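You operate a simulated robot arm through the tools that you are given. There is no shell and no other tool. Be economical: measure what you need, move in short steps, check, and stop when the job is done.

You run a simulated two-armed robot. Do the job below in one go: nothing can be reset, and whatever is moved stays where it is left.

## Task
Turn both heat knobs off, switch the press off and shut its lids.

It is judged by the outcome, as a careful person would: the job done as asked, and still so three seconds after it is handed in. It fails if anything else is knocked over, pushed out of place, dropped, spilled or broken. A push-on lid holds only when it is set on centred and level and pressed home; a screw cap is set on level and turned clockwise until tight.

## Robot
Two 7-joint arms with fingered hands on one trunk, on a base that drives. Base frame: it is fixed to the floor where the robot stands at the start and does not move with it; the origin is under the middle of the robot, x ahead of it, y to its left, z up. Lengths are in m, angles in degrees, forces in N, time in s.
The left shoulder is at the start at [0.02, 0.123, 1.387], the right one opposite. With the tool pointing down near the work surface each hand reaches from about 0.1 to 0.48 m from the robot's upright axis, wherever it stands, measured 20 degrees to its own side. Places, roughly: left press lid [0.9, 0.2, 1.5]; left start button [0.3, 0.1, 1.1]; main switch [0.4, -0.1, 1.1]; right press lid [1, 0, 1.5]; right start button [0.4, -0.4, 1.1]; vacuum button [0.6, -0.4, 1]. Payload 2.4 kg a hand.
The tool frame of a hand sits at the grasp point between the pads (the TCP): z along the fingers, y along the line on which they close. The tips reach 0.017 m beyond it. The gripper opens to 0.088 m. The gripper's body begins 0.047 m behind the TCP. The gripper is a hand of 3 fingers: y runs from the thumb to the fingers, the wrist lies at [0, 0, -0.165] in the tool frame, and closing takes about 1.5 s.
Orientation is that of the tool frame in the base frame, as [roll, pitch, yaw] about the fixed x, y, z axes, in that order (R = Rz(yaw) Ry(pitch) Rx(roll)). With the fingers straight down and closing along the base's y, the tool's x points along the base's -x, its y along +y and its z along -z.

## Interface
- The arms move only by the tool servo_tool. It takes "left_series", "right_series" or both (then of equal length, played together; a hand with none holds still); each is a list of rows, each an object (a shift or turn left out is 0, a gripper value left out holds the last) with "delta_rot": the turn, a rotation vector about the base's x, y, z in units of 4 degrees (1.0 is 4 degrees), a list of three; "offset": the shift along the base's x, y, z in units of 25 mm (1.0 is 25 mm), a list of three; "hand": the gripper command, from -1 (shut) to 1 (fully open), values between in proportion. In form: [{"delta_rot": [rx, ry, rz], "offset": [tx, ty, tz], "hand": hand}, ...]. A call has 1 to 8 rows; each row shifts and turns the commanded pose from where the row before left it. A call with a number of a shift or a turn outside -1 to 1 is refused whole. Rows are played at 5 a second. More than 0.05 m and 8.6 degrees between two rows, or a gripper value outside its range, and nothing of the call is played. A pose out of reach is approached as far as the arm can. The call stops where the force on the tool passes 90 N (or 10 N more than at its start, if that is more) or the arm is blocked; 0.2 s more then pass. Each finger travels about 0.045 m/s and halts on what it meets, pressing with about 28 N; the grip force reading is that of the motor and also rises with nothing between the fingers. The clock runs only during rows and for 0.2 s after the last one: add rows that do not move to give the fingers time. The reply holds the time, the measured pose of the TCP, the force on the tool along the base axes, the opening and the grip force, in the units named above and with some noise, with the torque about the TCP (base axes, N m) and any sound that the robot's microphone picked up.
- Cameras (640 x 400 px; columns grow to the right, rows downward): "scene" is now at [0.0377, -0.0228, 1.8305]; the picture's right is [-0.22, -0.97, 0.00], its down [-0.87, 0.20, -0.45] and it looks along [0.44, -0.10, -0.89] (base axes); focal length 265 px, centre (320, 200). "left" rides on the left gripper at [-0.052, 0.004, -0.066] in its tool frame; the picture's right is [-0.09, -1.00, 0.00], its down [0.78, -0.07, -0.62] and it looks along [0.62, -0.05, 0.78] (tool axes); focal length 243 px, centre (320, 200). "right" rides on the right gripper at [0.052, 0.004, -0.066] in its tool frame; the picture's right is [-0.08, 1.00, 0.00], its down [-0.78, -0.07, -0.62] and it looks along [-0.62, -0.05, 0.78] (tool axes); focal length 243 px, centre (320, 200). There is no depth. A picture from a camera that has moved, and an enlarged one, comes with that camera's place and axes in the base frame and with its lens. The place of the scene camera against the robot may be out by one fixed shift of up to 0.018 m in any direction.
- camera(camera): a new picture of that camera. It takes no simulated time.
- lift_body(by): slides the trunk up (or, below 0, down) by that many m; the arms and the scene camera ride with it, the base frame stays. It gives what a move gives, with no picture.
- drive_base(legs): drives the robot by 1 to 6 legs, each [ahead, left, turn to the left] in m, m and degrees, along the robot's own axes; the way and the turn of a leg run together, so that a leg with both is an arc; at most 1.5 m and 180 degrees a leg. The arms and the cameras ride along, it lands a little off, and it stops where it bumps. It gives what a move gives.
- set_grasp(shape, hand): the hand has 3 fingers and takes this shape, open, in about a second: jaw (thumb against the fingers, like two jaws); tri (thumb and two fingers); tip (a fingertip pinch); poke (one finger out to press); point (the index stretched); flat (the hand flat); cup (the hand cupped); fist (a fist). The gripper value then closes the fingers along that shape, each until it touches; the sizes above hold for jaw. It gives what a move gives, with no picture.
- aim_head(pan, tilt): turns the head with the scene camera to pan (to the left, within 120 degrees either way) and tilt (down, from -29 to 69), counted from straight ahead of the robot. It gives what a move gives.
- inspect(camera, box): a new picture of the part [left, top, right, bottom] of that camera's present view, enlarged. It takes no simulated time.
- job_done(): hands the job in; it is judged then, once.

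Work in short steps. Places have to be worked out from the pictures, the camera data and where the tool is seen: move nearer, look again, correct. Check each grasp and each placing, and mend what went wrong. You have 120 turns and 88 pictures in all, those below and enlarged ones among them. Open the grippers and draw the arms clear of the work before you hand the job in, unless the task says otherwise; then end with one line.

The tools are called after "Request:" as a command line: name --argument value ..., lists and objects as JSON in quotes. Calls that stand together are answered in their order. servo_tool: Moves the arms, as the interface text tells. Its arguments: {"type":"object","properties":{"left_series":{"type":"array","items":{"type":"object","properties":{"delta_rot":{"type":"array","items":{"type":"number"}},"offset":{"type":"array","items":{"type":"number"}},"hand":{"type":"number"}}}},"right_series":{"type":"array","items":{"type":"object","properties":{"delta_rot":{"type":"array","items":{"type":"number"}},"offset":{"type":"array","items":{"type":"number"}},"hand":{"type":"number"}}}}},"required":[]} The other tools are called the same way: lift_body (by) slides the trunk up or down; set_grasp (shape, hand) gives the hand a shape; drive_base (legs) drives the base; aim_head (pan, tilt) turns the head that bears the scene camera; camera (camera) takes a picture; inspect (camera, box) takes an enlarged picture of a part of a camera's view; job_done () hands the job in.

At the start:

```text
t: 0.0
left_eef_pos: [0.3228, -0.044, 1.4049]
left_tcp_rot: [-180.0, 0.0, -180.0]
left_ft_force: [-0.4, -0.1, -0.6]
left_wrist_torque: [0.01, 0.0, -0.02]
left_finger_gap: 0.088
left_gripper_force: 0.0
left_shape: jaw
right_eef_pos: [0.2505, -0.2782, 1.4155]
right_tcp_rot: [-179.9, 0.0, 180.0]
right_ft_force: [-0.8, -0.6, 0.0]
right_wrist_torque: [-0.01, -0.03, -0.01]
right_finger_gap: 0.0881
right_gripper_force: 0.1
right_shape: jaw
trunk travel left (down, up): [-0.6, 0.23]
robot x, y, heading: [0.0023, -0.0023, -0.1]
head pan, tilt: [-12.9, 63.0]
```

scene: 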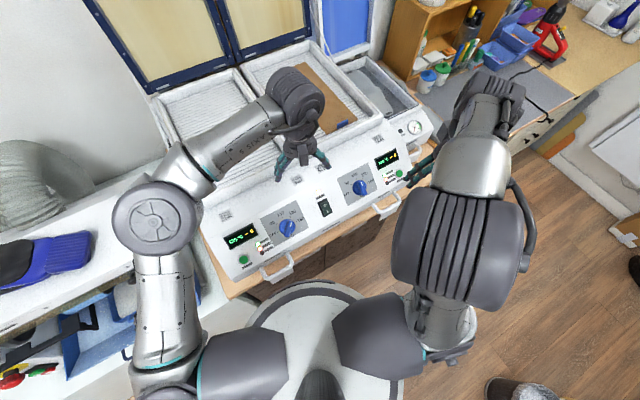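
right: 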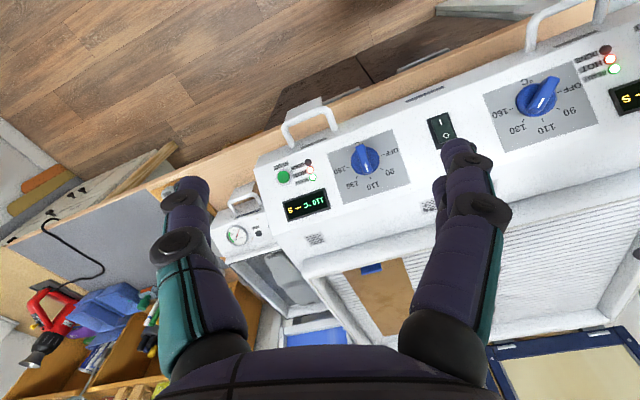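
left: 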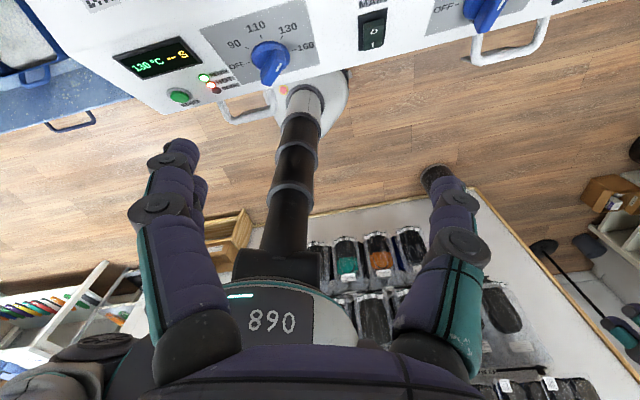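

The first pictures give rough places: left knob ~(0.33, 0.01), switch ~(0.37, -0.11), right knob ~(0.42, -0.24), with the press turned about 19° to the left. I look closer at the panel and raise the head to see the lids.

Request:
inspect --camera "scene" --box '[200, 130, 440, 280]'

Request:
aim_head --pan 15 --tilt 25

Request:
camera --camera "scene"

```text
2.67 times, centred on (320, 205) of scene
camera zoom: at [0.0377, -0.0228, 1.8305], right [-0.22, -0.97, 0.0], down [-0.87, 0.2, -0.45], along [0.44, -0.1, -0.89], focal length 708 px, centre (320, 187)
```

zoom: 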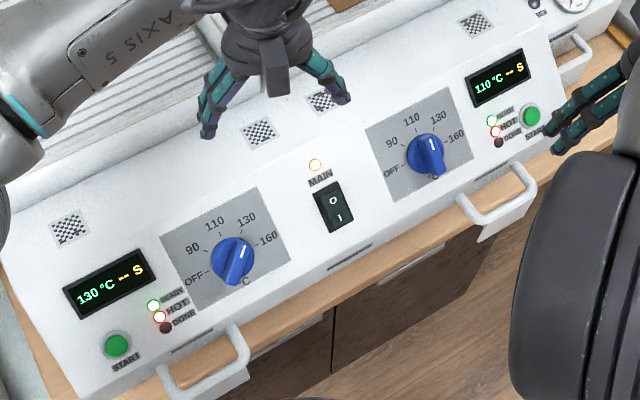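

```text
t: 1.0
left_eef_pos: [0.3232, -0.0445, 1.4049]
left_tcp_rot: [-180.0, 0.1, -180.0]
left_ft_force: [0.6, -0.5, 0.4]
left_wrist_torque: [-0.02, -0.04, 0.02]
left_finger_gap: 0.088
left_gripper_force: 0.0
left_shape: jaw
right_eef_pos: [0.2495, -0.2771, 1.4157]
right_tcp_rot: [-180.0, 0.0, -180.0]
right_ft_force: [0.2, -0.1, 0.3]
right_wrist_torque: [-0.01, 0.01, 0.0]
right_finger_gap: 0.0882
right_gripper_force: 0.0
right_shape: jaw
trunk travel left (down, up): [-0.6, 0.23]
robot x, y, heading: [0.0015, 0.0004, 0.1]
head pan, tilt: [15.0, 25.0]
```

```text
83 pictures are left
camera scene: at [0.0653, 0.0151, 1.8839], right [0.26, -0.97, 0.0], down [-0.41, -0.11, -0.91], along [0.88, 0.23, -0.42], focal length 265 px, centre (320, 200)
```

scene: 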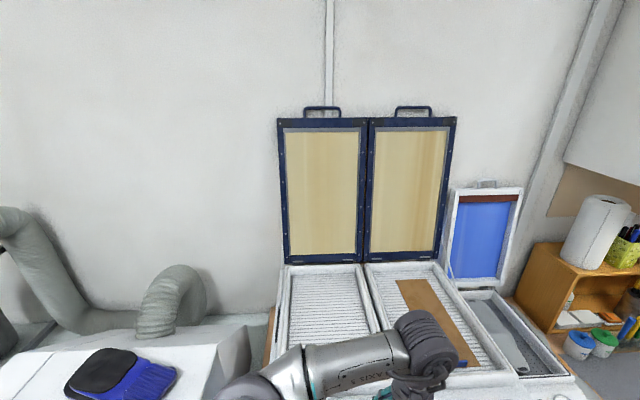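

The lids stand open at the back with handles near z≈1.79, x≈1.0, and triangulating puts the knobs at about (0.315, 0.007, 1.15) and (0.383, -0.22, 1.158). I zoom with the right wrist camera to read the pointers and the panel slope.

Request:
inspect --camera "right" --box '[260, 50, 640, 280]'

Request:
inspect --camera "left" --box '[80, 0, 520, 140]'

```text
1.68 times, centred on (450, 165) of right
camera zoom: at [0.1971, -0.2725, 1.4815], right [0.08, 1.0, 0.0], down [0.78, -0.07, 0.62], along [0.62, -0.05, -0.78], focal length 409 px, centre (101, 259)
```

zoom: 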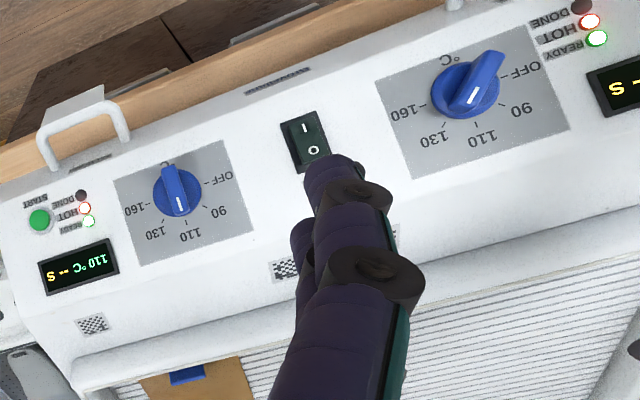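

```text
1.45 times, centred on (300, 70) of left
camera zoom: at [0.3742, -0.0415, 1.4704], right [0.09, -1.0, 0.0], down [-0.78, -0.07, 0.62], along [-0.62, -0.05, -0.78], focal length 353 px, centre (349, 389)
```

zoom: 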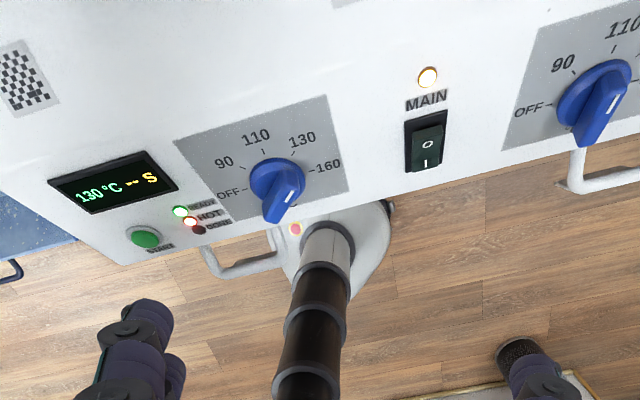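

Panel slope works out near 40° and yaw ≈18°. The hand would be cramped this close, so I check how much room there is behind the robot before backing off a little.

Request:
aim_head --pan -120 --tilt 50

Request:
camera --camera "scene"

Request:
aim_head --pan -60 --tilt 50

Request:
camera --camera "scene"

```text
t: 3.2
left_eef_pos: [0.3226, -0.0447, 1.405]
left_tcp_rot: [180.0, 0.0, -180.0]
left_ft_force: [0.4, -0.3, -0.4]
left_wrist_torque: [0.03, 0.0, 0.01]
left_finger_gap: 0.0881
left_gripper_force: 0.0
left_shape: jaw
right_eef_pos: [0.2504, -0.277, 1.4169]
right_tcp_rot: [180.0, 0.0, 179.9]
right_ft_force: [0.9, 0.6, 0.5]
right_wrist_torque: [-0.01, 0.0, 0.0]
right_finger_gap: 0.0879
right_gripper_force: 0.1
right_shape: jaw
trunk travel left (down, up): [-0.6, 0.23]
robot x, y, heading: [0.0028, 0.0007, -0.3]
head pan, tilt: [-120.0, 50.0]
```

```text
80 pictures are left
camera scene: at [-0.0623, -0.0754, 1.8465], right [-0.87, 0.5, 0.0], down [0.38, 0.66, -0.64], along [-0.32, -0.56, -0.77], focal length 265 px, centre (320, 200)
```

scene: 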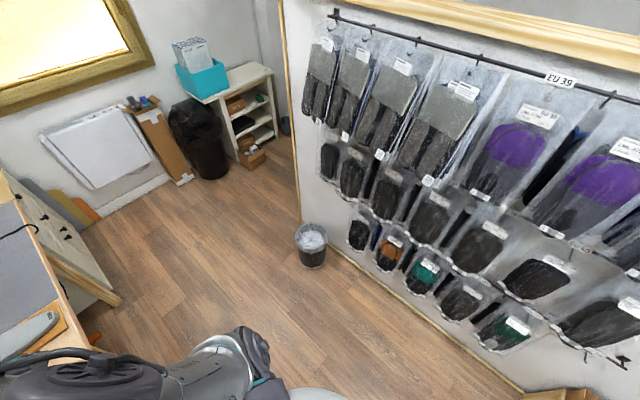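

```text
t: 4.5
left_eef_pos: [0.3236, -0.0441, 1.4045]
left_tcp_rot: [180.0, 0.0, 180.0]
left_ft_force: [-0.4, -0.1, -0.4]
left_wrist_torque: [0.0, 0.0, -0.03]
left_finger_gap: 0.0879
left_gripper_force: 0.0
left_shape: jaw
right_eef_pos: [0.2506, -0.2776, 1.4155]
right_tcp_rot: [-180.0, 0.1, -179.9]
right_ft_force: [-0.1, -0.5, -0.3]
right_wrist_torque: [0.01, -0.01, -0.02]
right_finger_gap: 0.088
right_gripper_force: 0.0
right_shape: jaw
trunk travel left (down, up): [-0.6, 0.23]
robot x, y, heading: [0.0009, 0.0012, -0.1]
head pan, tilt: [-60.0, 50.0]
```

```text
79 pictures are left
camera scene: at [0.0146, -0.0755, 1.8465], right [-0.87, -0.5, 0.0], down [-0.38, 0.66, -0.64], along [0.32, -0.56, -0.77], focal length 265 px, centre (320, 200)
```

scene: 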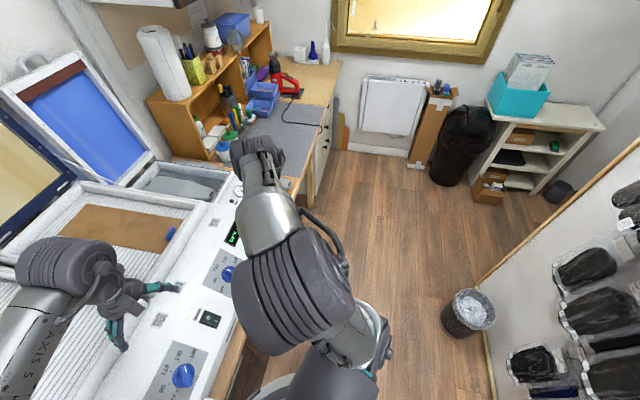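

Behind is clear (wall ~0.85 m off). The lids look far for the arms, so I look at the left side and the front of the bench too, to judge where the robot could stand.

Request:
aim_head --pan 60 --tilt 50

Request:
camera --camera "scene"

Request:
aim_head --pan 0 --tilt 69

Request:
camera --camera "scene"

```text
t: 6.5
left_eef_pos: [0.323, -0.0439, 1.4063]
left_tcp_rot: [180.0, 0.0, -180.0]
left_ft_force: [-0.1, -0.5, -0.3]
left_wrist_torque: [-0.01, 0.01, 0.01]
left_finger_gap: 0.0878
left_gripper_force: 0.0
left_shape: jaw
right_eef_pos: [0.25, -0.2772, 1.4165]
right_tcp_rot: [-180.0, 0.0, -180.0]
right_ft_force: [-0.1, 0.8, -0.3]
right_wrist_torque: [0.02, 0.02, 0.02]
right_finger_gap: 0.0879
right_gripper_force: 0.1
right_shape: jaw
trunk travel left (down, up): [-0.6, 0.23]
robot x, y, heading: [-0.0029, 0.0019, 0.1]
head pan, tilt: [60.0, 50.0]
```

```text
78 pictures are left
camera scene: at [0.0148, 0.058, 1.8465], right [0.87, -0.5, 0.0], down [-0.38, -0.66, -0.64], along [0.32, 0.56, -0.77], focal length 265 px, centre (320, 200)
```

scene: 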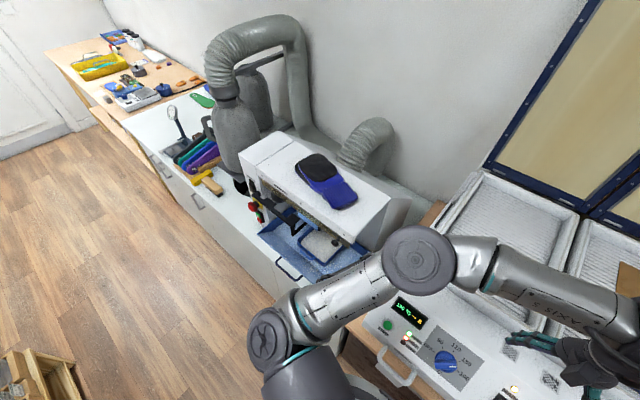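

```text
t: 7.8
left_eef_pos: [0.3231, -0.0452, 1.4042]
left_tcp_rot: [-180.0, 0.0, -179.9]
left_ft_force: [-0.5, -0.4, 0.4]
left_wrist_torque: [-0.01, 0.02, 0.01]
left_finger_gap: 0.088
left_gripper_force: 0.1
left_shape: jaw
right_eef_pos: [0.2496, -0.2767, 1.4163]
right_tcp_rot: [-180.0, 0.0, 180.0]
right_ft_force: [0.4, -0.2, -0.6]
right_wrist_torque: [0.02, -0.02, 0.02]
right_finger_gap: 0.0878
right_gripper_force: 0.1
right_shape: jaw
trunk travel left (down, up): [-0.6, 0.23]
robot x, y, heading: [-0.0009, -0.0023, -0.1]
head pan, tilt: [0.0, 68.8]
```

```text
77 pictures are left
camera scene: at [0.0321, -0.0086, 1.8245], right [0.0, -1.0, 0.0], down [-0.93, 0.0, -0.36], along [0.36, 0.0, -0.93], focal length 265 px, centre (320, 200)
```

scene: 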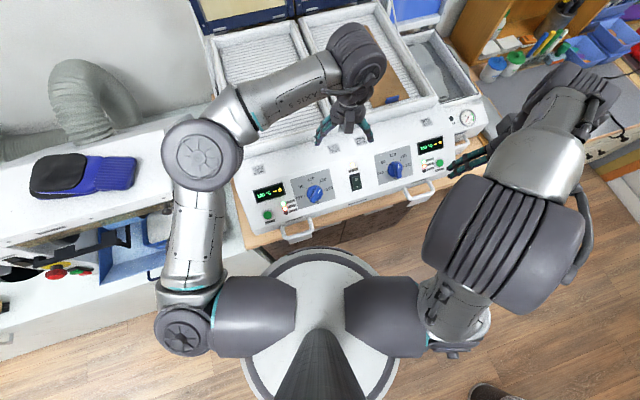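

The base can only stand in front of the bench; I'll handle the knobs and switch first. I back off 0.10 m for room.

Request:
drive_base --legs '[[-0.1, 0, 0]]'

```text
t: 9.0
left_eef_pos: [0.2218, -0.0455, 1.4053]
left_tcp_rot: [-179.9, 0.1, -179.9]
left_ft_force: [-0.7, 0.5, 0.1]
left_wrist_torque: [0.0, 0.01, -0.01]
left_finger_gap: 0.0879
left_gripper_force: 0.0
left_shape: jaw
right_eef_pos: [0.1492, -0.277, 1.416]
right_tcp_rot: [180.0, 0.0, 180.0]
right_ft_force: [-0.7, -0.1, -0.7]
right_wrist_torque: [0.0, 0.01, 0.0]
right_finger_gap: 0.088
right_gripper_force: 0.2
right_shape: jaw
trunk travel left (down, up): [-0.6, 0.23]
robot x, y, heading: [-0.1031, 0.0005, -0.2]
head pan, tilt: [0.0, 68.8]
```

Now I turn and tilt the left hand to face the panel and bring it to about 0.13 m off the left knob.

Request:
servo_tool --left_series '[{"delta_rot": [0, 0, -1], "offset": [0, 0.2, -0.3]}, {"delta_rot": [0, 0, -1], "offset": [0, 0.2, -0.3]}, {"delta_rot": [0, 0, -1], "offset": [0, 0.2, -0.3]}, {"delta_rot": [0, 0, -1], "offset": [0, 0.2, -0.3]}, {"delta_rot": [0.309, -0.951, 0], "offset": [0, 0.1, -0.4]}, {"delta_rot": [0.309, -0.951, 0], "offset": [0, 0.1, -0.4]}, {"delta_rot": [0.309, -0.951, 0], "offset": [0, 0.1, -0.4]}, {"delta_rot": [0.309, -0.951, 0], "offset": [0, 0.1, -0.4]}]'

Request:
servo_tool --left_series '[{"delta_rot": [0.309, -0.951, 0], "offset": [0.1, 0, -0.5]}, {"delta_rot": [0.309, -0.951, 0], "offset": [0.1, 0, -0.5]}, {"delta_rot": [0.309, -0.951, 0], "offset": [0.1, 0, -0.5]}, {"delta_rot": [0.309, -0.951, 0], "offset": [0.1, 0, -0.5]}, {"delta_rot": [0.309, -0.951, 0], "offset": [0.1, 0, -0.5]}, {"delta_rot": [0.309, -0.951, 0], "offset": [0, 0, -0.6]}]'

Request:
camera --camera "left"

Request:
camera --camera "scene"

```text
t: 10.8
left_eef_pos: [0.2225, -0.0145, 1.335]
left_tcp_rot: [170.9, 13.3, 162.9]
left_ft_force: [0.8, -0.3, -0.4]
left_wrist_torque: [0.02, -0.04, -0.01]
left_finger_gap: 0.0878
left_gripper_force: 0.1
left_shape: jaw
right_eef_pos: [0.1477, -0.2777, 1.4159]
right_tcp_rot: [179.9, -0.1, 179.9]
right_ft_force: [0.0, -0.6, 0.3]
right_wrist_torque: [0.01, 0.01, 0.0]
right_finger_gap: 0.088
right_gripper_force: 0.0
right_shape: jaw
trunk travel left (down, up): [-0.6, 0.23]
robot x, y, heading: [-0.1018, 0.0058, 0.0]
head pan, tilt: [0.0, 68.8]
```

```text
t: 12.2
left_eef_pos: [0.2348, -0.0153, 1.2573]
left_tcp_rot: [154.8, 32.2, 156.6]
left_ft_force: [-0.5, -0.5, -0.6]
left_wrist_torque: [0.0, -0.04, -0.02]
left_finger_gap: 0.0881
left_gripper_force: 0.1
left_shape: jaw
right_eef_pos: [0.1491, -0.278, 1.4155]
right_tcp_rot: [180.0, 0.0, 179.9]
right_ft_force: [0.0, 0.4, 0.3]
right_wrist_torque: [0.0, 0.01, -0.03]
right_finger_gap: 0.0876
right_gripper_force: 0.2
right_shape: jaw
trunk travel left (down, up): [-0.6, 0.23]
robot x, y, heading: [-0.0996, -0.0007, -0.2]
head pan, tilt: [0.0, 68.8]
```

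```text
76 pictures are left
camera left: at [0.2349, -0.0431, 1.3365], right [-0.08, -0.95, -0.31], down [-1.0, 0.08, 0.04], along [-0.01, 0.32, -0.95], focal length 243 px, centre (320, 200)
```

left: 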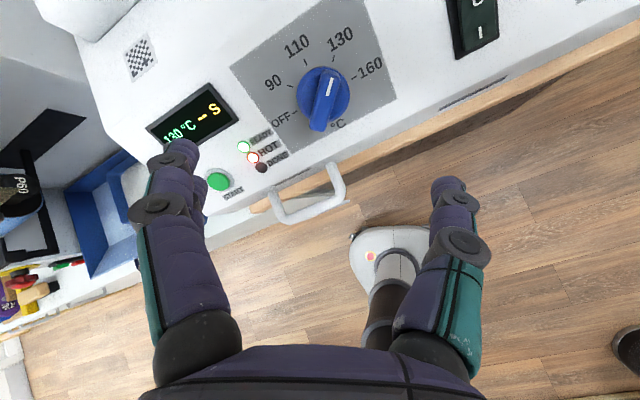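

```text
75 pictures are left
camera scene: at [-0.0682, -0.0091, 1.8245], right [0.0, -1.0, 0.0], down [-0.93, 0.0, -0.36], along [0.36, 0.0, -0.93], focal length 265 px, centre (320, 200)
```

scene: 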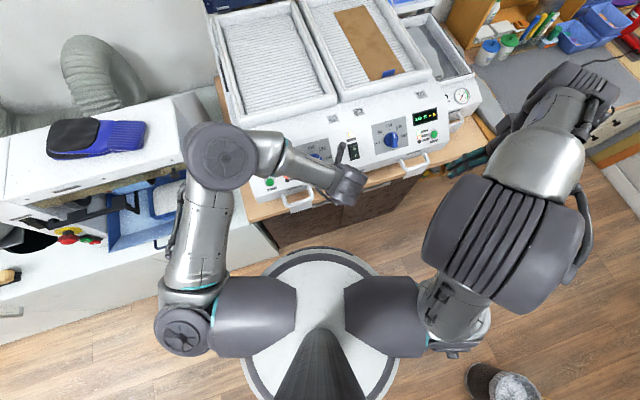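

The dial has 45° steps (OFF straight left, 110 straight up, 130 at 45° right). I align the grip with the left knob's bar (11° more) and close to 0.06 m off.

Request:
servo_tool --left_series '[{"delta_rot": [0.56, 0.183, -0.705], "offset": [0.44, 0.11, -0.64]}, {"delta_rot": [0.56, 0.183, -0.705], "offset": [0.44, 0.11, -0.64]}, {"delta_rot": [0.56, 0.183, -0.705], "offset": [0.44, 0.11, -0.64]}, {"offset": [0.44, 0.11, -0.64]}]'

Request:
camera --camera "left"

```text
t: 13.2
left_eef_pos: [0.2794, -0.0034, 1.1937]
left_tcp_rot: [149.2, 26.9, 145.4]
left_ft_force: [0.8, 0.1, 0.6]
left_wrist_torque: [0.02, 0.0, -0.02]
left_finger_gap: 0.0879
left_gripper_force: 0.1
left_shape: jaw
right_eef_pos: [0.1502, -0.2783, 1.4166]
right_tcp_rot: [180.0, 0.0, 179.9]
right_ft_force: [0.0, 0.2, 0.8]
right_wrist_torque: [-0.01, -0.02, -0.03]
right_finger_gap: 0.0877
right_gripper_force: 0.2
right_shape: jaw
trunk travel left (down, up): [-0.6, 0.23]
robot x, y, heading: [-0.1009, 0.0011, 0.1]
head pan, tilt: [0.0, 68.8]
```

```text
74 pictures are left
camera left: at [0.2777, -0.0415, 1.2687], right [-0.24, -0.88, -0.42], down [-0.97, 0.22, 0.09], along [0.01, 0.43, -0.9], focal length 243 px, centre (320, 200)
```

left: 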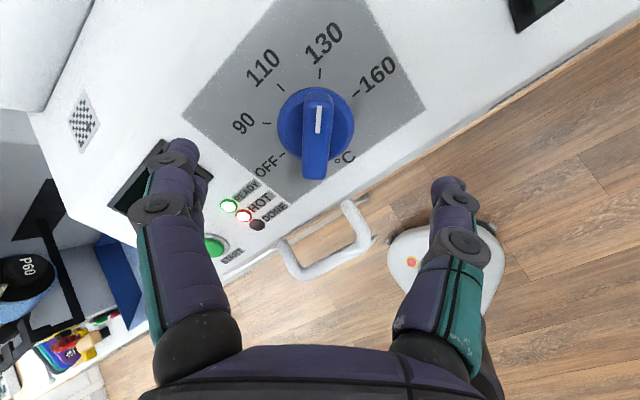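

The bar is aligned and centred. I advance 0.058 m along the panel normal and close on the bar.

Request:
servo_tool --left_series '[{"offset": [0.355, 0.115, -0.445]}, {"offset": [0.355, 0.115, -0.445]}, {"offset": [0.355, 0.115, -0.445]}, {"offset": [0.355, 0.115, -0.445]}]'

Request:
camera --camera "left"

```text
t: 14.2
left_eef_pos: [0.3149, 0.0081, 1.1484]
left_tcp_rot: [149.3, 27.0, 145.5]
left_ft_force: [-0.1, 0.1, -0.5]
left_wrist_torque: [0.02, 0.01, 0.0]
left_finger_gap: 0.0879
left_gripper_force: 0.1
left_shape: jaw
right_eef_pos: [0.1499, -0.2785, 1.4165]
right_tcp_rot: [179.9, -0.1, 179.9]
right_ft_force: [-0.1, 0.4, 0.2]
right_wrist_torque: [-0.02, 0.02, 0.0]
right_finger_gap: 0.0876
right_gripper_force: 0.1
right_shape: jaw
trunk travel left (down, up): [-0.6, 0.23]
robot x, y, heading: [-0.0998, 0.0021, -0.3]
head pan, tilt: [0.0, 68.8]
```

```text
73 pictures are left
camera left: at [0.3135, -0.0294, 1.2246], right [-0.23, -0.88, -0.41], down [-0.97, 0.22, 0.09], along [0.01, 0.42, -0.91], focal length 243 px, centre (320, 200)
```

left: 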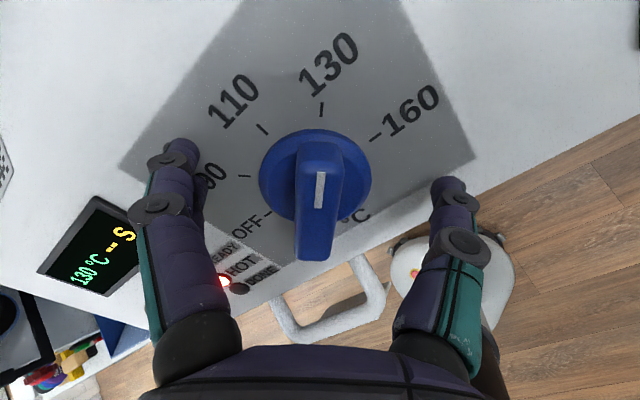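

TCP sits right on the bar. Closing the fingers.

Request:
servo_tool --left_series '[{"hand": -1}, {"hand": -1}, {"hand": -1}, {"hand": -1}, {"hand": -1}, {"hand": -1}, {"hand": -1}, {"hand": -1}]'

Request:
camera --camera "left"

```text
t: 16.0
left_eef_pos: [0.3148, 0.0067, 1.1507]
left_tcp_rot: [149.2, 27.1, 145.4]
left_ft_force: [1.5, -2.9, 17.4]
left_wrist_torque: [-0.29, 0.02, -0.28]
left_finger_gap: 0.032
left_gripper_force: 27.9
left_shape: jaw
right_eef_pos: [0.1489, -0.2777, 1.4163]
right_tcp_rot: [-180.0, 0.0, 180.0]
right_ft_force: [-0.4, 0.0, 0.0]
right_wrist_torque: [0.01, 0.02, 0.0]
right_finger_gap: 0.0878
right_gripper_force: 0.1
right_shape: jaw
trunk travel left (down, up): [-0.6, 0.23]
robot x, y, heading: [-0.1015, 0.0013, -0.2]
head pan, tilt: [0.0, 68.8]
```

```text
72 pictures are left
camera left: at [0.3126, -0.0303, 1.2257], right [-0.23, -0.88, -0.42], down [-0.97, 0.22, 0.09], along [0.01, 0.42, -0.91], focal length 243 px, centre (320, 200)
```

left: 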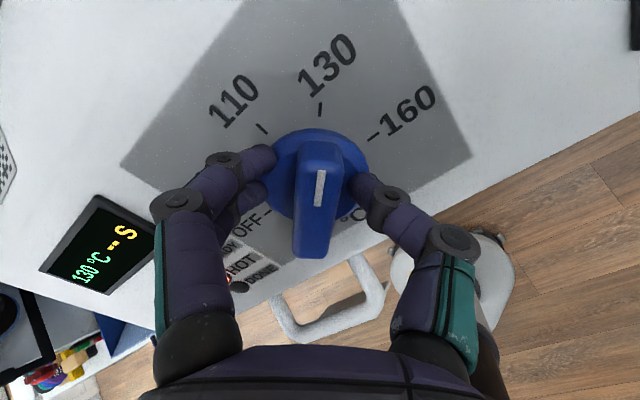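

The tips met the round skirt rather than the bar (gap 0.032). I open, back off 10 mm and close again.

Request:
servo_tool --left_series '[{"hand": 0.2}, {"hand": 0.2}, {"offset": [-0.245, -0.08, 0.306], "hand": 0.2}, {"hand": -1}, {"hand": -1}, {"hand": -1}, {"hand": -1}, {"hand": -1}]'

Request:
camera --camera "left"

```text
t: 17.8
left_eef_pos: [0.3083, 0.0057, 1.1558]
left_tcp_rot: [149.4, 27.0, 145.4]
left_ft_force: [0.3, 2.6, -3.1]
left_wrist_torque: [0.03, -0.01, 0.06]
left_finger_gap: 0.0093
left_gripper_force: 27.7
left_shape: jaw
right_eef_pos: [0.1496, -0.2769, 1.4155]
right_tcp_rot: [180.0, 0.0, 179.9]
right_ft_force: [-0.3, 0.1, -1.0]
right_wrist_torque: [0.0, -0.02, 0.01]
right_finger_gap: 0.0878
right_gripper_force: 0.2
right_shape: jaw
trunk travel left (down, up): [-0.6, 0.23]
robot x, y, heading: [-0.1023, 0.0001, 0.0]
head pan, tilt: [0.0, 68.8]
```

```text
71 pictures are left
camera left: at [0.3074, -0.0311, 1.2322], right [-0.23, -0.88, -0.41], down [-0.97, 0.22, 0.09], along [0.01, 0.42, -0.91], focal length 243 px, centre (320, 200)
```

left: 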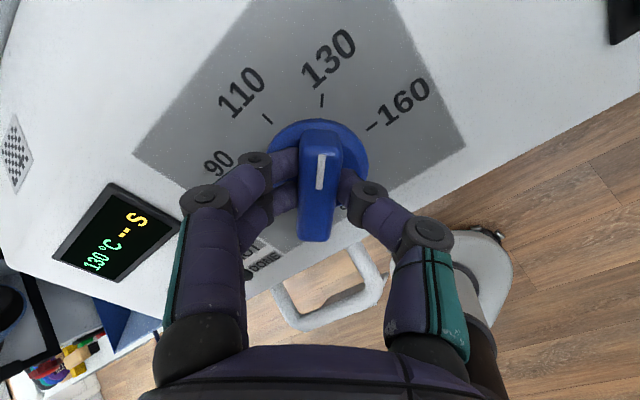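

A good grip on the bar. I turn it counter-clockwise about the panel normal, 40° first.

Request:
servo_tool --left_series '[{"delta_rot": [-0.764, -0.249, 0.957]}, {"delta_rot": [-0.764, -0.249, 0.957]}, {"delta_rot": [-0.764, -0.249, 0.957]}, {"delta_rot": [-0.764, -0.249, 0.957]}, {"delta_rot": [-0.764, -0.249, 0.957]}, {"delta_rot": [-0.764, -0.249, 0.957]}, {"delta_rot": [-0.764, -0.249, 0.957]}, {"delta_rot": [-0.764, -0.249, 0.957]}]'

Request:
camera --camera "left"

```text
t: 19.6
left_eef_pos: [0.3089, 0.0087, 1.1573]
left_tcp_rot: [175.9, 39.9, -168.4]
left_ft_force: [5.1, 8.9, 9.2]
left_wrist_torque: [0.11, -0.05, 0.04]
left_finger_gap: 0.0098
left_gripper_force: 28.1
left_shape: jaw
right_eef_pos: [0.1493, -0.276, 1.4164]
right_tcp_rot: [-179.9, 0.0, 179.8]
right_ft_force: [0.1, 0.2, -0.6]
right_wrist_torque: [0.0, 0.01, -0.03]
right_finger_gap: 0.0878
right_gripper_force: 0.1
right_shape: jaw
trunk travel left (down, up): [-0.6, 0.23]
robot x, y, heading: [-0.0992, 0.0017, -0.1]
head pan, tilt: [0.0, 68.8]
```

```text
70 pictures are left
camera left: at [0.3061, 0.0057, 1.2403], right [0.31, -0.95, 0.0], down [-0.95, -0.31, -0.03], along [0.03, 0.01, -1.0], focal length 243 px, centre (320, 200)
```

left: 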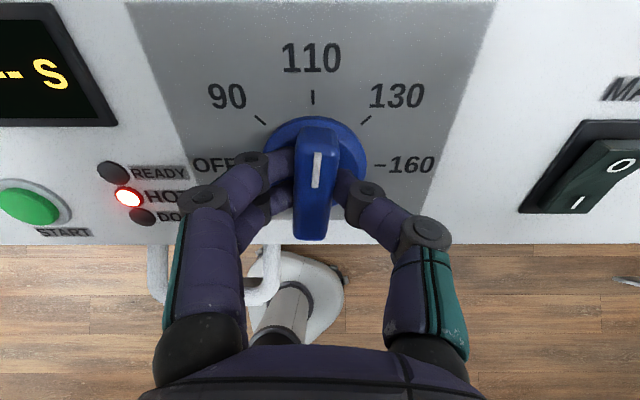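

It turned to 110. Two more 40° calls.

Request:
servo_tool --left_series '[{"delta_rot": [-0.764, -0.249, 0.957]}, {"delta_rot": [-0.764, -0.249, 0.957]}, {"delta_rot": [-0.764, -0.249, 0.957]}, {"delta_rot": [-0.764, -0.249, 0.957]}, {"delta_rot": [-0.764, -0.249, 0.957]}, {"delta_rot": [-0.764, -0.249, 0.957]}, {"delta_rot": [-0.764, -0.249, 0.957]}, {"delta_rot": [-0.764, -0.249, 0.957]}]'

Request:
servo_tool --left_series '[{"delta_rot": [-0.764, -0.249, 0.957]}, {"delta_rot": [-0.764, -0.249, 0.957]}, {"delta_rot": [-0.764, -0.249, 0.957]}, {"delta_rot": [-0.764, -0.249, 0.957]}, {"delta_rot": [-0.764, -0.249, 0.957]}, {"delta_rot": [-0.764, -0.249, 0.957]}, {"delta_rot": [-0.764, -0.249, 0.957]}, {"delta_rot": [-0.764, -0.249, 0.957]}]'

Request:
camera --camera "left"

```text
t: 21.4
left_eef_pos: [0.3084, 0.0098, 1.1566]
left_tcp_rot: [-154.2, 31.7, -119.3]
left_ft_force: [5.2, 22.1, 12.5]
left_wrist_torque: [0.3, -0.07, 0.11]
left_finger_gap: 0.0098
left_gripper_force: 28.0
left_shape: jaw
right_eef_pos: [0.15, -0.2716, 1.417]
right_tcp_rot: [-179.9, 0.0, 180.0]
right_ft_force: [0.3, 0.0, 0.2]
right_wrist_torque: [0.0, 0.04, 0.0]
right_finger_gap: 0.0879
right_gripper_force: 0.1
right_shape: jaw
trunk travel left (down, up): [-0.6, 0.23]
robot x, y, heading: [-0.0997, 0.0031, -0.1]
head pan, tilt: [0.0, 68.8]
```

```text
t: 23.2
left_eef_pos: [0.3083, 0.0101, 1.1566]
left_tcp_rot: [-140.8, 9.4, -83.4]
left_ft_force: [-6.4, 31.1, -0.2]
left_wrist_torque: [0.29, 0.07, 0.12]
left_finger_gap: 0.0095
left_gripper_force: 28.2
left_shape: jaw
right_eef_pos: [0.1477, -0.2717, 1.4174]
right_tcp_rot: [-179.7, 0.0, 179.8]
right_ft_force: [0.2, -0.8, 0.4]
right_wrist_torque: [-0.02, 0.04, 0.0]
right_finger_gap: 0.0877
right_gripper_force: 0.0
right_shape: jaw
trunk travel left (down, up): [-0.6, 0.23]
robot x, y, heading: [-0.1013, -0.0006, 0.2]
head pan, tilt: [0.0, 68.8]
```

```text
69 pictures are left
camera left: at [0.2567, 0.0481, 1.2122], right [0.77, 0.07, 0.63], down [-0.24, -0.89, 0.39], along [0.59, -0.45, -0.67], focal length 243 px, centre (320, 200)
```

left: 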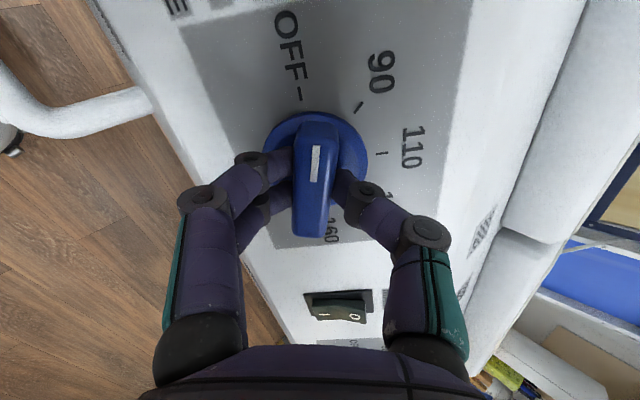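

About 15° short of OFF; three more rows plus a bit.

Request:
servo_tool --left_series '[{"delta_rot": [-0.764, -0.249, 0.957]}, {"delta_rot": [-0.764, -0.249, 0.957]}, {"delta_rot": [-0.764, -0.249, 0.957]}, {"delta_rot": [0, 0, 0]}]'

Request:
camera --camera "left"

```text
t: 24.2
left_eef_pos: [0.3058, 0.0123, 1.1557]
left_tcp_rot: [-139.8, -0.1, -71.8]
left_ft_force: [-12.4, 31.7, -8.0]
left_wrist_torque: [0.33, 0.15, 0.14]
left_finger_gap: 0.0091
left_gripper_force: 27.9
left_shape: jaw
right_eef_pos: [0.1479, -0.2726, 1.4169]
right_tcp_rot: [-179.7, 0.1, -180.0]
right_ft_force: [-0.1, -0.5, -0.1]
right_wrist_torque: [-0.01, 0.0, 0.02]
right_finger_gap: 0.0878
right_gripper_force: 0.1
right_shape: jaw
trunk travel left (down, up): [-0.6, 0.23]
robot x, y, heading: [-0.0996, -0.0008, -0.0]
head pan, tilt: [0.0, 68.8]
```

```text
68 pictures are left
camera left: at [0.2461, 0.0455, 1.2035], right [0.7, 0.32, 0.64], down [-0.09, -0.85, 0.52], along [0.71, -0.42, -0.56], focal length 243 px, centre (320, 200)
```

left: 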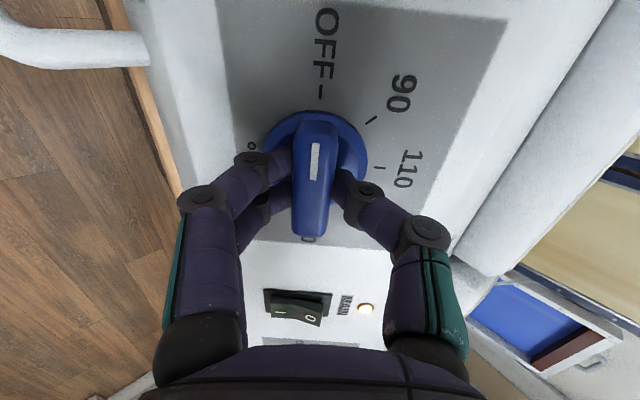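

The pointer now lines up with the OFF tick. I open and back out along the normal, and check.

Request:
servo_tool --left_series '[{"hand": 1}, {"hand": 1}, {"hand": 1}, {"hand": 1, "offset": [-0.61, -0.2, 0.766]}, {"offset": [-0.61, -0.2, 0.766]}, {"offset": [-0.61, -0.2, 0.766]}, {"offset": [-0.61, -0.2, 0.766]}]'

Request:
camera --camera "left"

```text
t: 25.8
left_eef_pos: [0.247, -0.0143, 1.2331]
left_tcp_rot: [-139.9, 0.0, -71.9]
left_ft_force: [-0.6, 0.6, -0.3]
left_wrist_torque: [-0.01, -0.01, 0.02]
left_finger_gap: 0.0882
left_gripper_force: 0.0
left_shape: jaw
right_eef_pos: [0.1496, -0.277, 1.4164]
right_tcp_rot: [-180.0, -0.1, 179.9]
right_ft_force: [-0.2, -0.7, 0.8]
right_wrist_torque: [0.0, 0.03, -0.02]
right_finger_gap: 0.0878
right_gripper_force: 0.0
right_shape: jaw
trunk travel left (down, up): [-0.6, 0.23]
robot x, y, heading: [-0.0991, 0.0003, -0.2]
head pan, tilt: [0.0, 68.8]
```

```text
67 pictures are left
camera left: at [0.1866, 0.0201, 1.2796], right [0.7, 0.32, 0.64], down [-0.09, -0.85, 0.52], along [0.71, -0.42, -0.57], focal length 243 px, centre (320, 200)
```

left: 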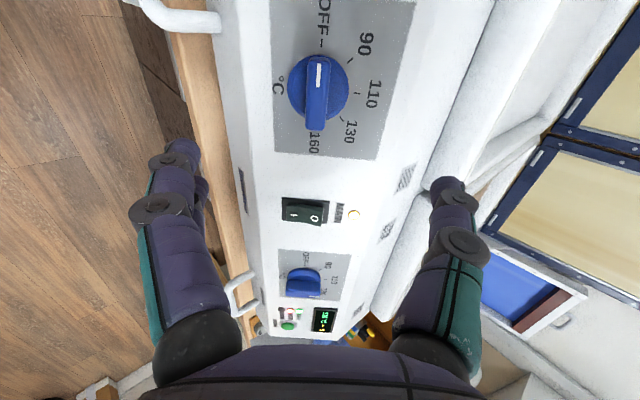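

Left knob is OFF. Now the right hand goes to the right knob (pointer straight up, est. (0.378, -0.220, 1.156)) while the left unwinds and moves clear.

Request:
servo_tool --right_series '[{"delta_rot": [0, 0, 0.9], "offset": [0.375, 0.078, -0.4]}, {"delta_rot": [0, 0, 0.9], "offset": [0.375, 0.078, -0.4]}, {"delta_rot": [0, 0, 0.9], "offset": [0.375, 0.078, -0.4]}, {"delta_rot": [0, 0, 0.9], "offset": [0.375, 0.078, -0.4]}, {"delta_rot": [0, 0, 0.9], "offset": [0.375, 0.078, -0.4]}, {"delta_rot": [0.309, -0.951, 0], "offset": [0.375, 0.078, -0.4]}, {"delta_rot": [0.309, -0.951, 0], "offset": [0.375, 0.078, -0.4]}, {"delta_rot": [0.309, -0.951, 0], "offset": [0.375, 0.078, -0.4]}]' --left_series '[{"delta_rot": [0.764, 0.249, -0.957], "offset": [0, 0.2, 0.2]}, {"delta_rot": [0.764, 0.249, -0.957], "offset": [0, 0.2, 0.2]}, {"delta_rot": [0.764, 0.249, -0.957], "offset": [0, 0.2, 0.2]}, {"delta_rot": [0.764, 0.249, -0.957], "offset": [0, 0.2, 0.2]}, {"delta_rot": [0.764, 0.249, -0.957], "offset": [0, 0.2, 0.2]}, {"delta_rot": [0.764, 0.249, -0.957], "offset": [0, 0.2, 0.2]}, {"delta_rot": [0.764, 0.249, -0.957], "offset": [0, 0.2, 0.2]}, {"delta_rot": [0.764, 0.249, -0.957], "offset": [0, 0.2, 0.2]}]'

Request:
servo_tool --right_series '[{"delta_rot": [0.309, -0.951, 0], "offset": [0.375, 0.078, -0.4]}, {"delta_rot": [0.309, -0.951, 0], "offset": [0.375, 0.078, -0.4]}, {"delta_rot": [0.309, -0.951, 0], "offset": [0.375, 0.078, -0.4]}, {"delta_rot": [0.309, -0.951, 0], "offset": [0.375, 0.078, -0.4]}, {"delta_rot": [0.309, -0.951, 0], "offset": [0.375, 0.078, -0.4]}, {"delta_rot": [0.309, -0.951, 0], "offset": [0.375, 0.078, -0.4]}, {"delta_rot": [0.309, -0.951, 0], "offset": [0.375, 0.078, -0.4]}, {"offset": [0.375, 0.078, -0.4]}]' --left_series '[{"delta_rot": [0.764, 0.249, -0.957], "offset": [0, 0, 0]}, {"delta_rot": [0.764, 0.249, -0.957], "offset": [0, 0, 0]}, {"delta_rot": [0.764, 0.249, -0.957], "offset": [0, 0, 0]}, {"delta_rot": [0.764, 0.249, -0.957], "offset": [0, 0, 0]}, {"delta_rot": [0.764, 0.249, -0.957], "offset": [0, 0, 0]}, {"delta_rot": [0.764, 0.249, -0.957], "offset": [0, 0, 0]}, {"delta_rot": [0.764, 0.249, -0.957], "offset": [0, 0, 0]}, {"delta_rot": [0.764, 0.249, -0.957], "offset": [0, 0, 0]}]'

Request:
camera --camera "right"

```text
t: 27.6
left_eef_pos: [0.2482, 0.0256, 1.2726]
left_tcp_rot: [-147.3, 24.6, -104.8]
left_ft_force: [0.3, 0.0, -0.4]
left_wrist_torque: [-0.01, -0.01, 0.0]
left_finger_gap: 0.0877
left_gripper_force: 0.1
left_shape: jaw
right_eef_pos: [0.2234, -0.263, 1.3359]
right_tcp_rot: [179.9, 12.1, -162.2]
right_ft_force: [0.4, 1.4, 0.0]
right_wrist_torque: [-0.01, 0.0, 0.06]
right_finger_gap: 0.0879
right_gripper_force: 0.1
right_shape: jaw
trunk travel left (down, up): [-0.6, 0.23]
robot x, y, heading: [-0.0977, 0.0009, -0.1]
head pan, tilt: [0.0, 68.8]
```

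```text
t: 29.4
left_eef_pos: [0.2484, 0.0248, 1.273]
left_tcp_rot: [-171.9, 39.2, -149.2]
left_ft_force: [-0.3, -0.9, -0.8]
left_wrist_torque: [0.02, 0.0, -0.03]
left_finger_gap: 0.0878
left_gripper_force: 0.1
left_shape: jaw
right_eef_pos: [0.3005, -0.2469, 1.2568]
right_tcp_rot: [179.8, 40.0, -162.1]
right_ft_force: [-0.8, -0.9, -0.1]
right_wrist_torque: [-0.02, -0.03, -0.02]
right_finger_gap: 0.0877
right_gripper_force: 0.1
right_shape: jaw
trunk travel left (down, up): [-0.6, 0.23]
robot x, y, heading: [-0.101, 0.0022, -0.0]
head pan, tilt: [0.0, 68.8]
```

```text
66 pictures are left
camera right: at [0.2197, -0.2682, 1.2725], right [-0.24, 0.97, 0.06], down [0.21, 0.0, 0.98], along [0.95, 0.25, -0.2], focal length 243 px, centre (320, 200)
```

right: 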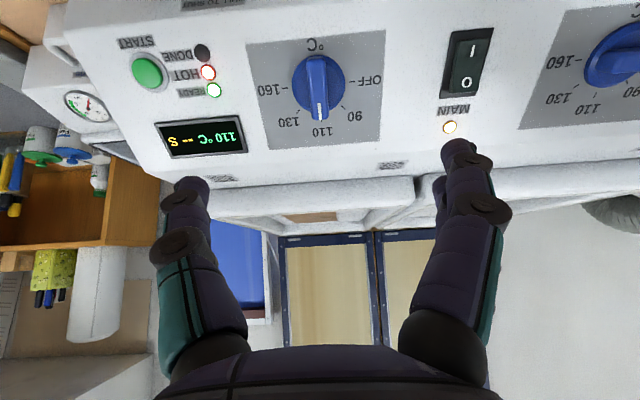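

Right knob is nearly on axis, ~4 mm low. I advance 0.07 with that correction.

Request:
servo_tool --right_series '[{"offset": [0.4, 0.13, -0.56]}, {"offset": [0.4, 0.13, -0.56]}, {"offset": [0.4, 0.13, -0.56]}, {"offset": [0.4, 0.13, -0.56]}]'

Request:
camera --camera "right"

```text
t: 30.4
left_eef_pos: [0.2492, 0.026, 1.2719]
left_tcp_rot: [-171.7, 39.2, -149.2]
left_ft_force: [-0.4, -1.2, 0.0]
left_wrist_torque: [0.03, 0.04, -0.01]
left_finger_gap: 0.0881
left_gripper_force: 0.1
left_shape: jaw
right_eef_pos: [0.3392, -0.2354, 1.1995]
right_tcp_rot: [180.0, 39.9, -162.1]
right_ft_force: [-0.1, -0.4, -0.5]
right_wrist_torque: [-0.02, 0.01, 0.01]
right_finger_gap: 0.0879
right_gripper_force: 0.1
right_shape: jaw
trunk travel left (down, up): [-0.6, 0.23]
robot x, y, heading: [-0.104, 0.0001, -0.0]
head pan, tilt: [0.0, 68.8]
```

```text
65 pictures are left
camera right: at [0.2593, -0.2555, 1.2169], right [-0.25, 0.97, 0.06], down [0.21, 0.0, 0.98], along [0.95, 0.25, -0.2], focal length 243 px, centre (320, 200)
```

right: 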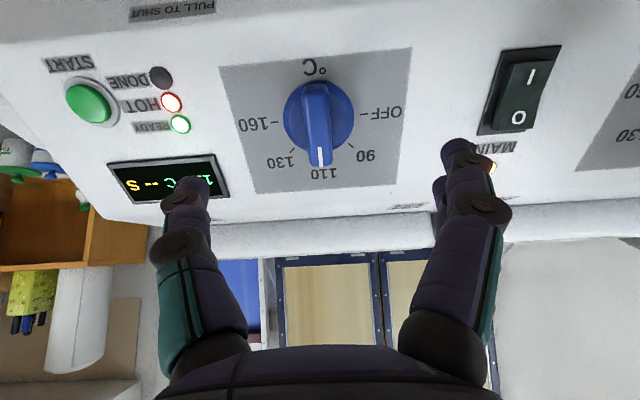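

The depth reading says 0.063 to go and my shift was unneeded; I correct that, advance and grip. (A label "PULL TO SHUT" shows by the front handle - useful for the lids.)

Request:
servo_tool --right_series '[{"offset": [0.418, 0.135, -0.455], "hand": 0.3}, {"offset": [0.418, 0.135, -0.455], "hand": 0.3}, {"offset": [0.418, 0.135, -0.455], "hand": 0.3}, {"offset": [0.418, 0.135, -0.455], "hand": 0.3}]'

Request:
servo_tool --right_series '[{"hand": -1}, {"hand": -1}, {"hand": -1}, {"hand": -1}, {"hand": -1}, {"hand": -1}]'

Request:
camera --camera "right"

```text
t: 31.4
left_eef_pos: [0.2475, 0.0262, 1.2731]
left_tcp_rot: [-171.6, 39.4, -149.2]
left_ft_force: [0.1, 0.9, 0.1]
left_wrist_torque: [0.0, -0.03, 0.01]
left_finger_gap: 0.0883
left_gripper_force: 0.1
left_shape: jaw
right_eef_pos: [0.3804, -0.2206, 1.1543]
right_tcp_rot: [179.9, 40.1, -162.1]
right_ft_force: [-0.2, 0.2, 0.0]
right_wrist_torque: [0.0, -0.01, 0.01]
right_finger_gap: 0.0573
right_gripper_force: 0.1
right_shape: jaw
trunk travel left (down, up): [-0.6, 0.23]
robot x, y, heading: [-0.1022, 0.0004, -0.2]
head pan, tilt: [0.0, 68.8]
```

```text
t: 32.8
left_eef_pos: [0.2485, 0.0258, 1.2731]
left_tcp_rot: [-171.7, 39.3, -149.1]
left_ft_force: [0.0, -0.3, 0.1]
left_wrist_torque: [-0.03, -0.01, 0.01]
left_finger_gap: 0.0881
left_gripper_force: 0.1
left_shape: jaw
right_eef_pos: [0.3803, -0.22, 1.1533]
right_tcp_rot: [179.8, 39.8, -162.1]
right_ft_force: [0.4, 0.2, -1.3]
right_wrist_torque: [0.01, 0.03, 0.0]
right_finger_gap: 0.0093
right_gripper_force: 28.6
right_shape: jaw
trunk travel left (down, up): [-0.6, 0.23]
robot x, y, heading: [-0.0994, 0.0016, -0.2]
head pan, tilt: [0.0, 68.8]
```

```text
64 pictures are left
camera right: at [0.3005, -0.2413, 1.1709], right [-0.25, 0.97, 0.06], down [0.21, 0.0, 0.98], along [0.95, 0.25, -0.2], focal length 243 px, centre (320, 200)
```

right: 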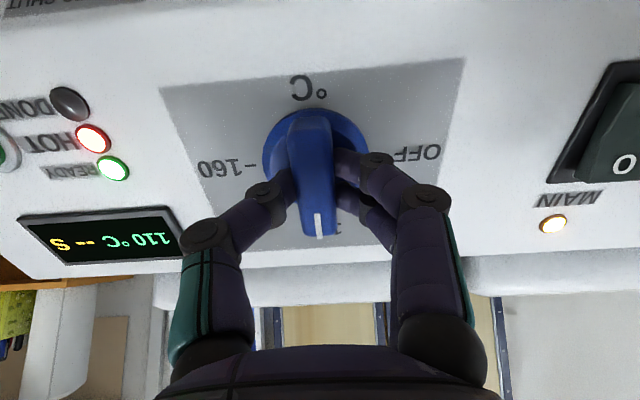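

Gripped on the bar (gap 9 mm). I turn it 90° counter-clockwise.

Request:
servo_tool --right_series '[{"delta_rot": [-0.764, -0.249, 0.957]}, {"delta_rot": [-0.764, -0.249, 0.957]}, {"delta_rot": [-0.764, -0.249, 0.957]}, {"delta_rot": [-0.764, -0.249, 0.957]}, {"delta_rot": [-0.764, -0.249, 0.957]}, {"delta_rot": [-0.764, -0.249, 0.957]}, {"delta_rot": [-0.764, -0.249, 0.957]}, {"delta_rot": [-0.764, -0.249, 0.957]}]'

Request:
servo_tool --right_series '[{"delta_rot": [-0.764, -0.249, 0.957]}, {"delta_rot": [-0.764, -0.249, 0.957]}, {"delta_rot": [-0.764, -0.249, 0.957]}, {"delta_rot": [-0.764, -0.249, 0.957]}, {"delta_rot": [-0.764, -0.249, 0.957]}, {"delta_rot": [-0.764, -0.249, 0.957]}, {"delta_rot": [-0.764, -0.249, 0.957]}, {"delta_rot": [-0.764, -0.249, 0.957]}]'

Request:
camera --camera "right"

```text
t: 34.6
left_eef_pos: [0.2478, 0.0253, 1.272]
left_tcp_rot: [-171.7, 39.3, -149.1]
left_ft_force: [0.1, -0.1, -0.1]
left_wrist_torque: [0.01, 0.0, 0.01]
left_finger_gap: 0.0883
left_gripper_force: 0.1
left_shape: jaw
right_eef_pos: [0.3797, -0.2218, 1.1542]
right_tcp_rot: [-151.7, 29.6, -114.4]
right_ft_force: [-4.1, -0.5, -7.7]
right_wrist_torque: [0.0, 0.11, 0.02]
right_finger_gap: 0.0084
right_gripper_force: 27.9
right_shape: jaw
trunk travel left (down, up): [-0.6, 0.23]
robot x, y, heading: [-0.1022, -0.0006, 0.0]
head pan, tilt: [0.0, 68.8]
```

```text
t: 36.4
left_eef_pos: [0.2475, 0.0256, 1.2737]
left_tcp_rot: [-171.8, 39.4, -149.1]
left_ft_force: [-0.1, 1.3, -0.1]
left_wrist_torque: [-0.01, 0.0, 0.0]
left_finger_gap: 0.0881
left_gripper_force: 0.1
left_shape: jaw
right_eef_pos: [0.3802, -0.2228, 1.1539]
right_tcp_rot: [-140.4, 6.3, -79.7]
right_ft_force: [-3.6, -4.7, -5.5]
right_wrist_torque: [-0.09, 0.11, -0.04]
right_finger_gap: 0.0084
right_gripper_force: 27.8
right_shape: jaw
trunk travel left (down, up): [-0.6, 0.23]
robot x, y, heading: [-0.1015, -0.0018, -0.1]
head pan, tilt: [0.0, 68.8]
```

```text
63 pictures are left
camera right: at [0.3458, -0.286, 1.1955], right [-0.78, 0.02, -0.62], down [-0.47, 0.64, 0.61], along [0.41, 0.77, -0.5], focal length 243 px, centre (320, 200)
```

right: 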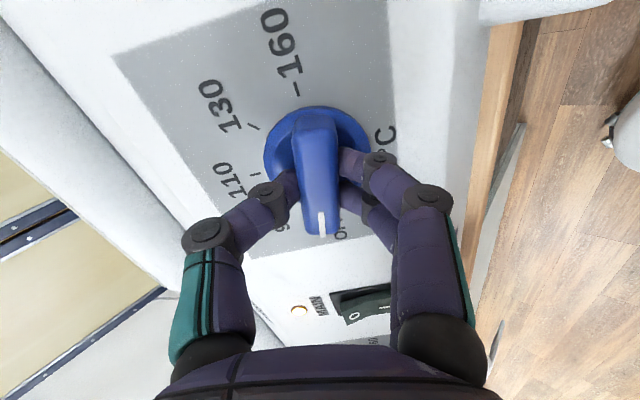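

About 10° to go.

Request:
servo_tool --right_series '[{"delta_rot": [-0.764, -0.249, 0.957]}, {"delta_rot": [-0.764, -0.249, 0.957]}, {"delta_rot": [-0.2, -0.06, 0.25]}, {"delta_rot": [0, 0, 0]}]'

Request:
servo_tool --right_series '[{"hand": 1}, {"hand": 1}, {"hand": 1}, {"hand": 1, "offset": [-0.61, -0.2, 0.766]}, {"offset": [-0.61, -0.2, 0.766]}, {"offset": [-0.61, -0.2, 0.766]}, {"offset": [-0.61, -0.2, 0.766]}]'

Request:
camera --camera "right"

Request:
camera --camera "scene"

```text
t: 37.4
left_eef_pos: [0.2473, 0.0252, 1.2721]
left_tcp_rot: [-171.8, 39.3, -149.2]
left_ft_force: [-0.7, 0.7, 0.2]
left_wrist_torque: [-0.02, -0.02, -0.01]
left_finger_gap: 0.0878
left_gripper_force: 0.0
left_shape: jaw
right_eef_pos: [0.3804, -0.2229, 1.1547]
right_tcp_rot: [-140.0, -0.8, -70.9]
right_ft_force: [-2.4, -5.6, -4.5]
right_wrist_torque: [-0.08, 0.05, -0.07]
right_finger_gap: 0.0085
right_gripper_force: 28.5
right_shape: jaw
trunk travel left (down, up): [-0.6, 0.23]
robot x, y, heading: [-0.1019, 0.0013, -0.1]
head pan, tilt: [0.0, 68.8]
```

```text
t: 39.0
left_eef_pos: [0.2475, 0.0261, 1.2728]
left_tcp_rot: [-171.7, 39.2, -149.0]
left_ft_force: [0.3, 0.6, -0.3]
left_wrist_torque: [0.0, -0.02, -0.01]
left_finger_gap: 0.0881
left_gripper_force: 0.0
left_shape: jaw
right_eef_pos: [0.321, -0.241, 1.2311]
right_tcp_rot: [-140.0, -0.8, -71.0]
right_ft_force: [-0.2, 0.2, -0.6]
right_wrist_torque: [-0.01, -0.01, 0.01]
right_finger_gap: 0.0879
right_gripper_force: 0.1
right_shape: jaw
trunk travel left (down, up): [-0.6, 0.23]
robot x, y, heading: [-0.0995, 0.0008, -0.2]
head pan, tilt: [0.0, 68.8]
```

```text
62 pictures are left
camera right: at [0.2931, -0.3042, 1.2788], right [-0.75, -0.18, -0.64], down [-0.59, 0.63, 0.51], along [0.32, 0.75, -0.57], focal length 243 px, centre (320, 200)
```

right: 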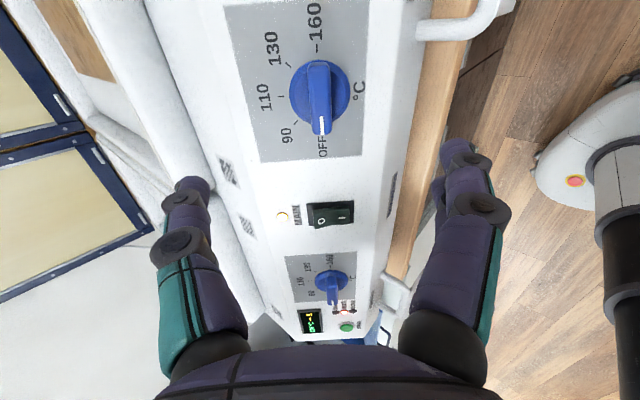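

```text
61 pictures are left
camera scene: at [-0.0684, -0.0086, 1.8245], right [0.0, -1.0, 0.0], down [-0.93, 0.0, -0.36], along [0.36, 0.0, -0.93], focal length 265 px, centre (320, 200)
```

scene: 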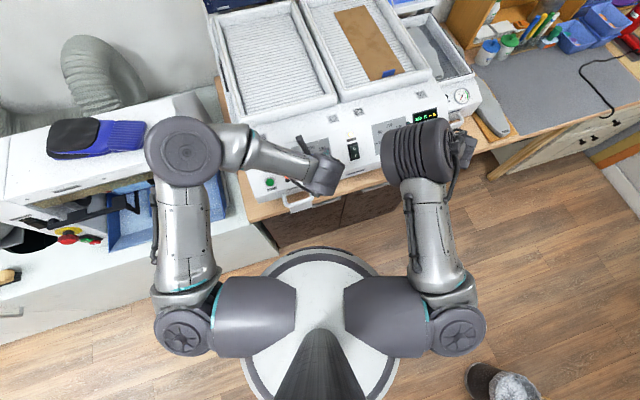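

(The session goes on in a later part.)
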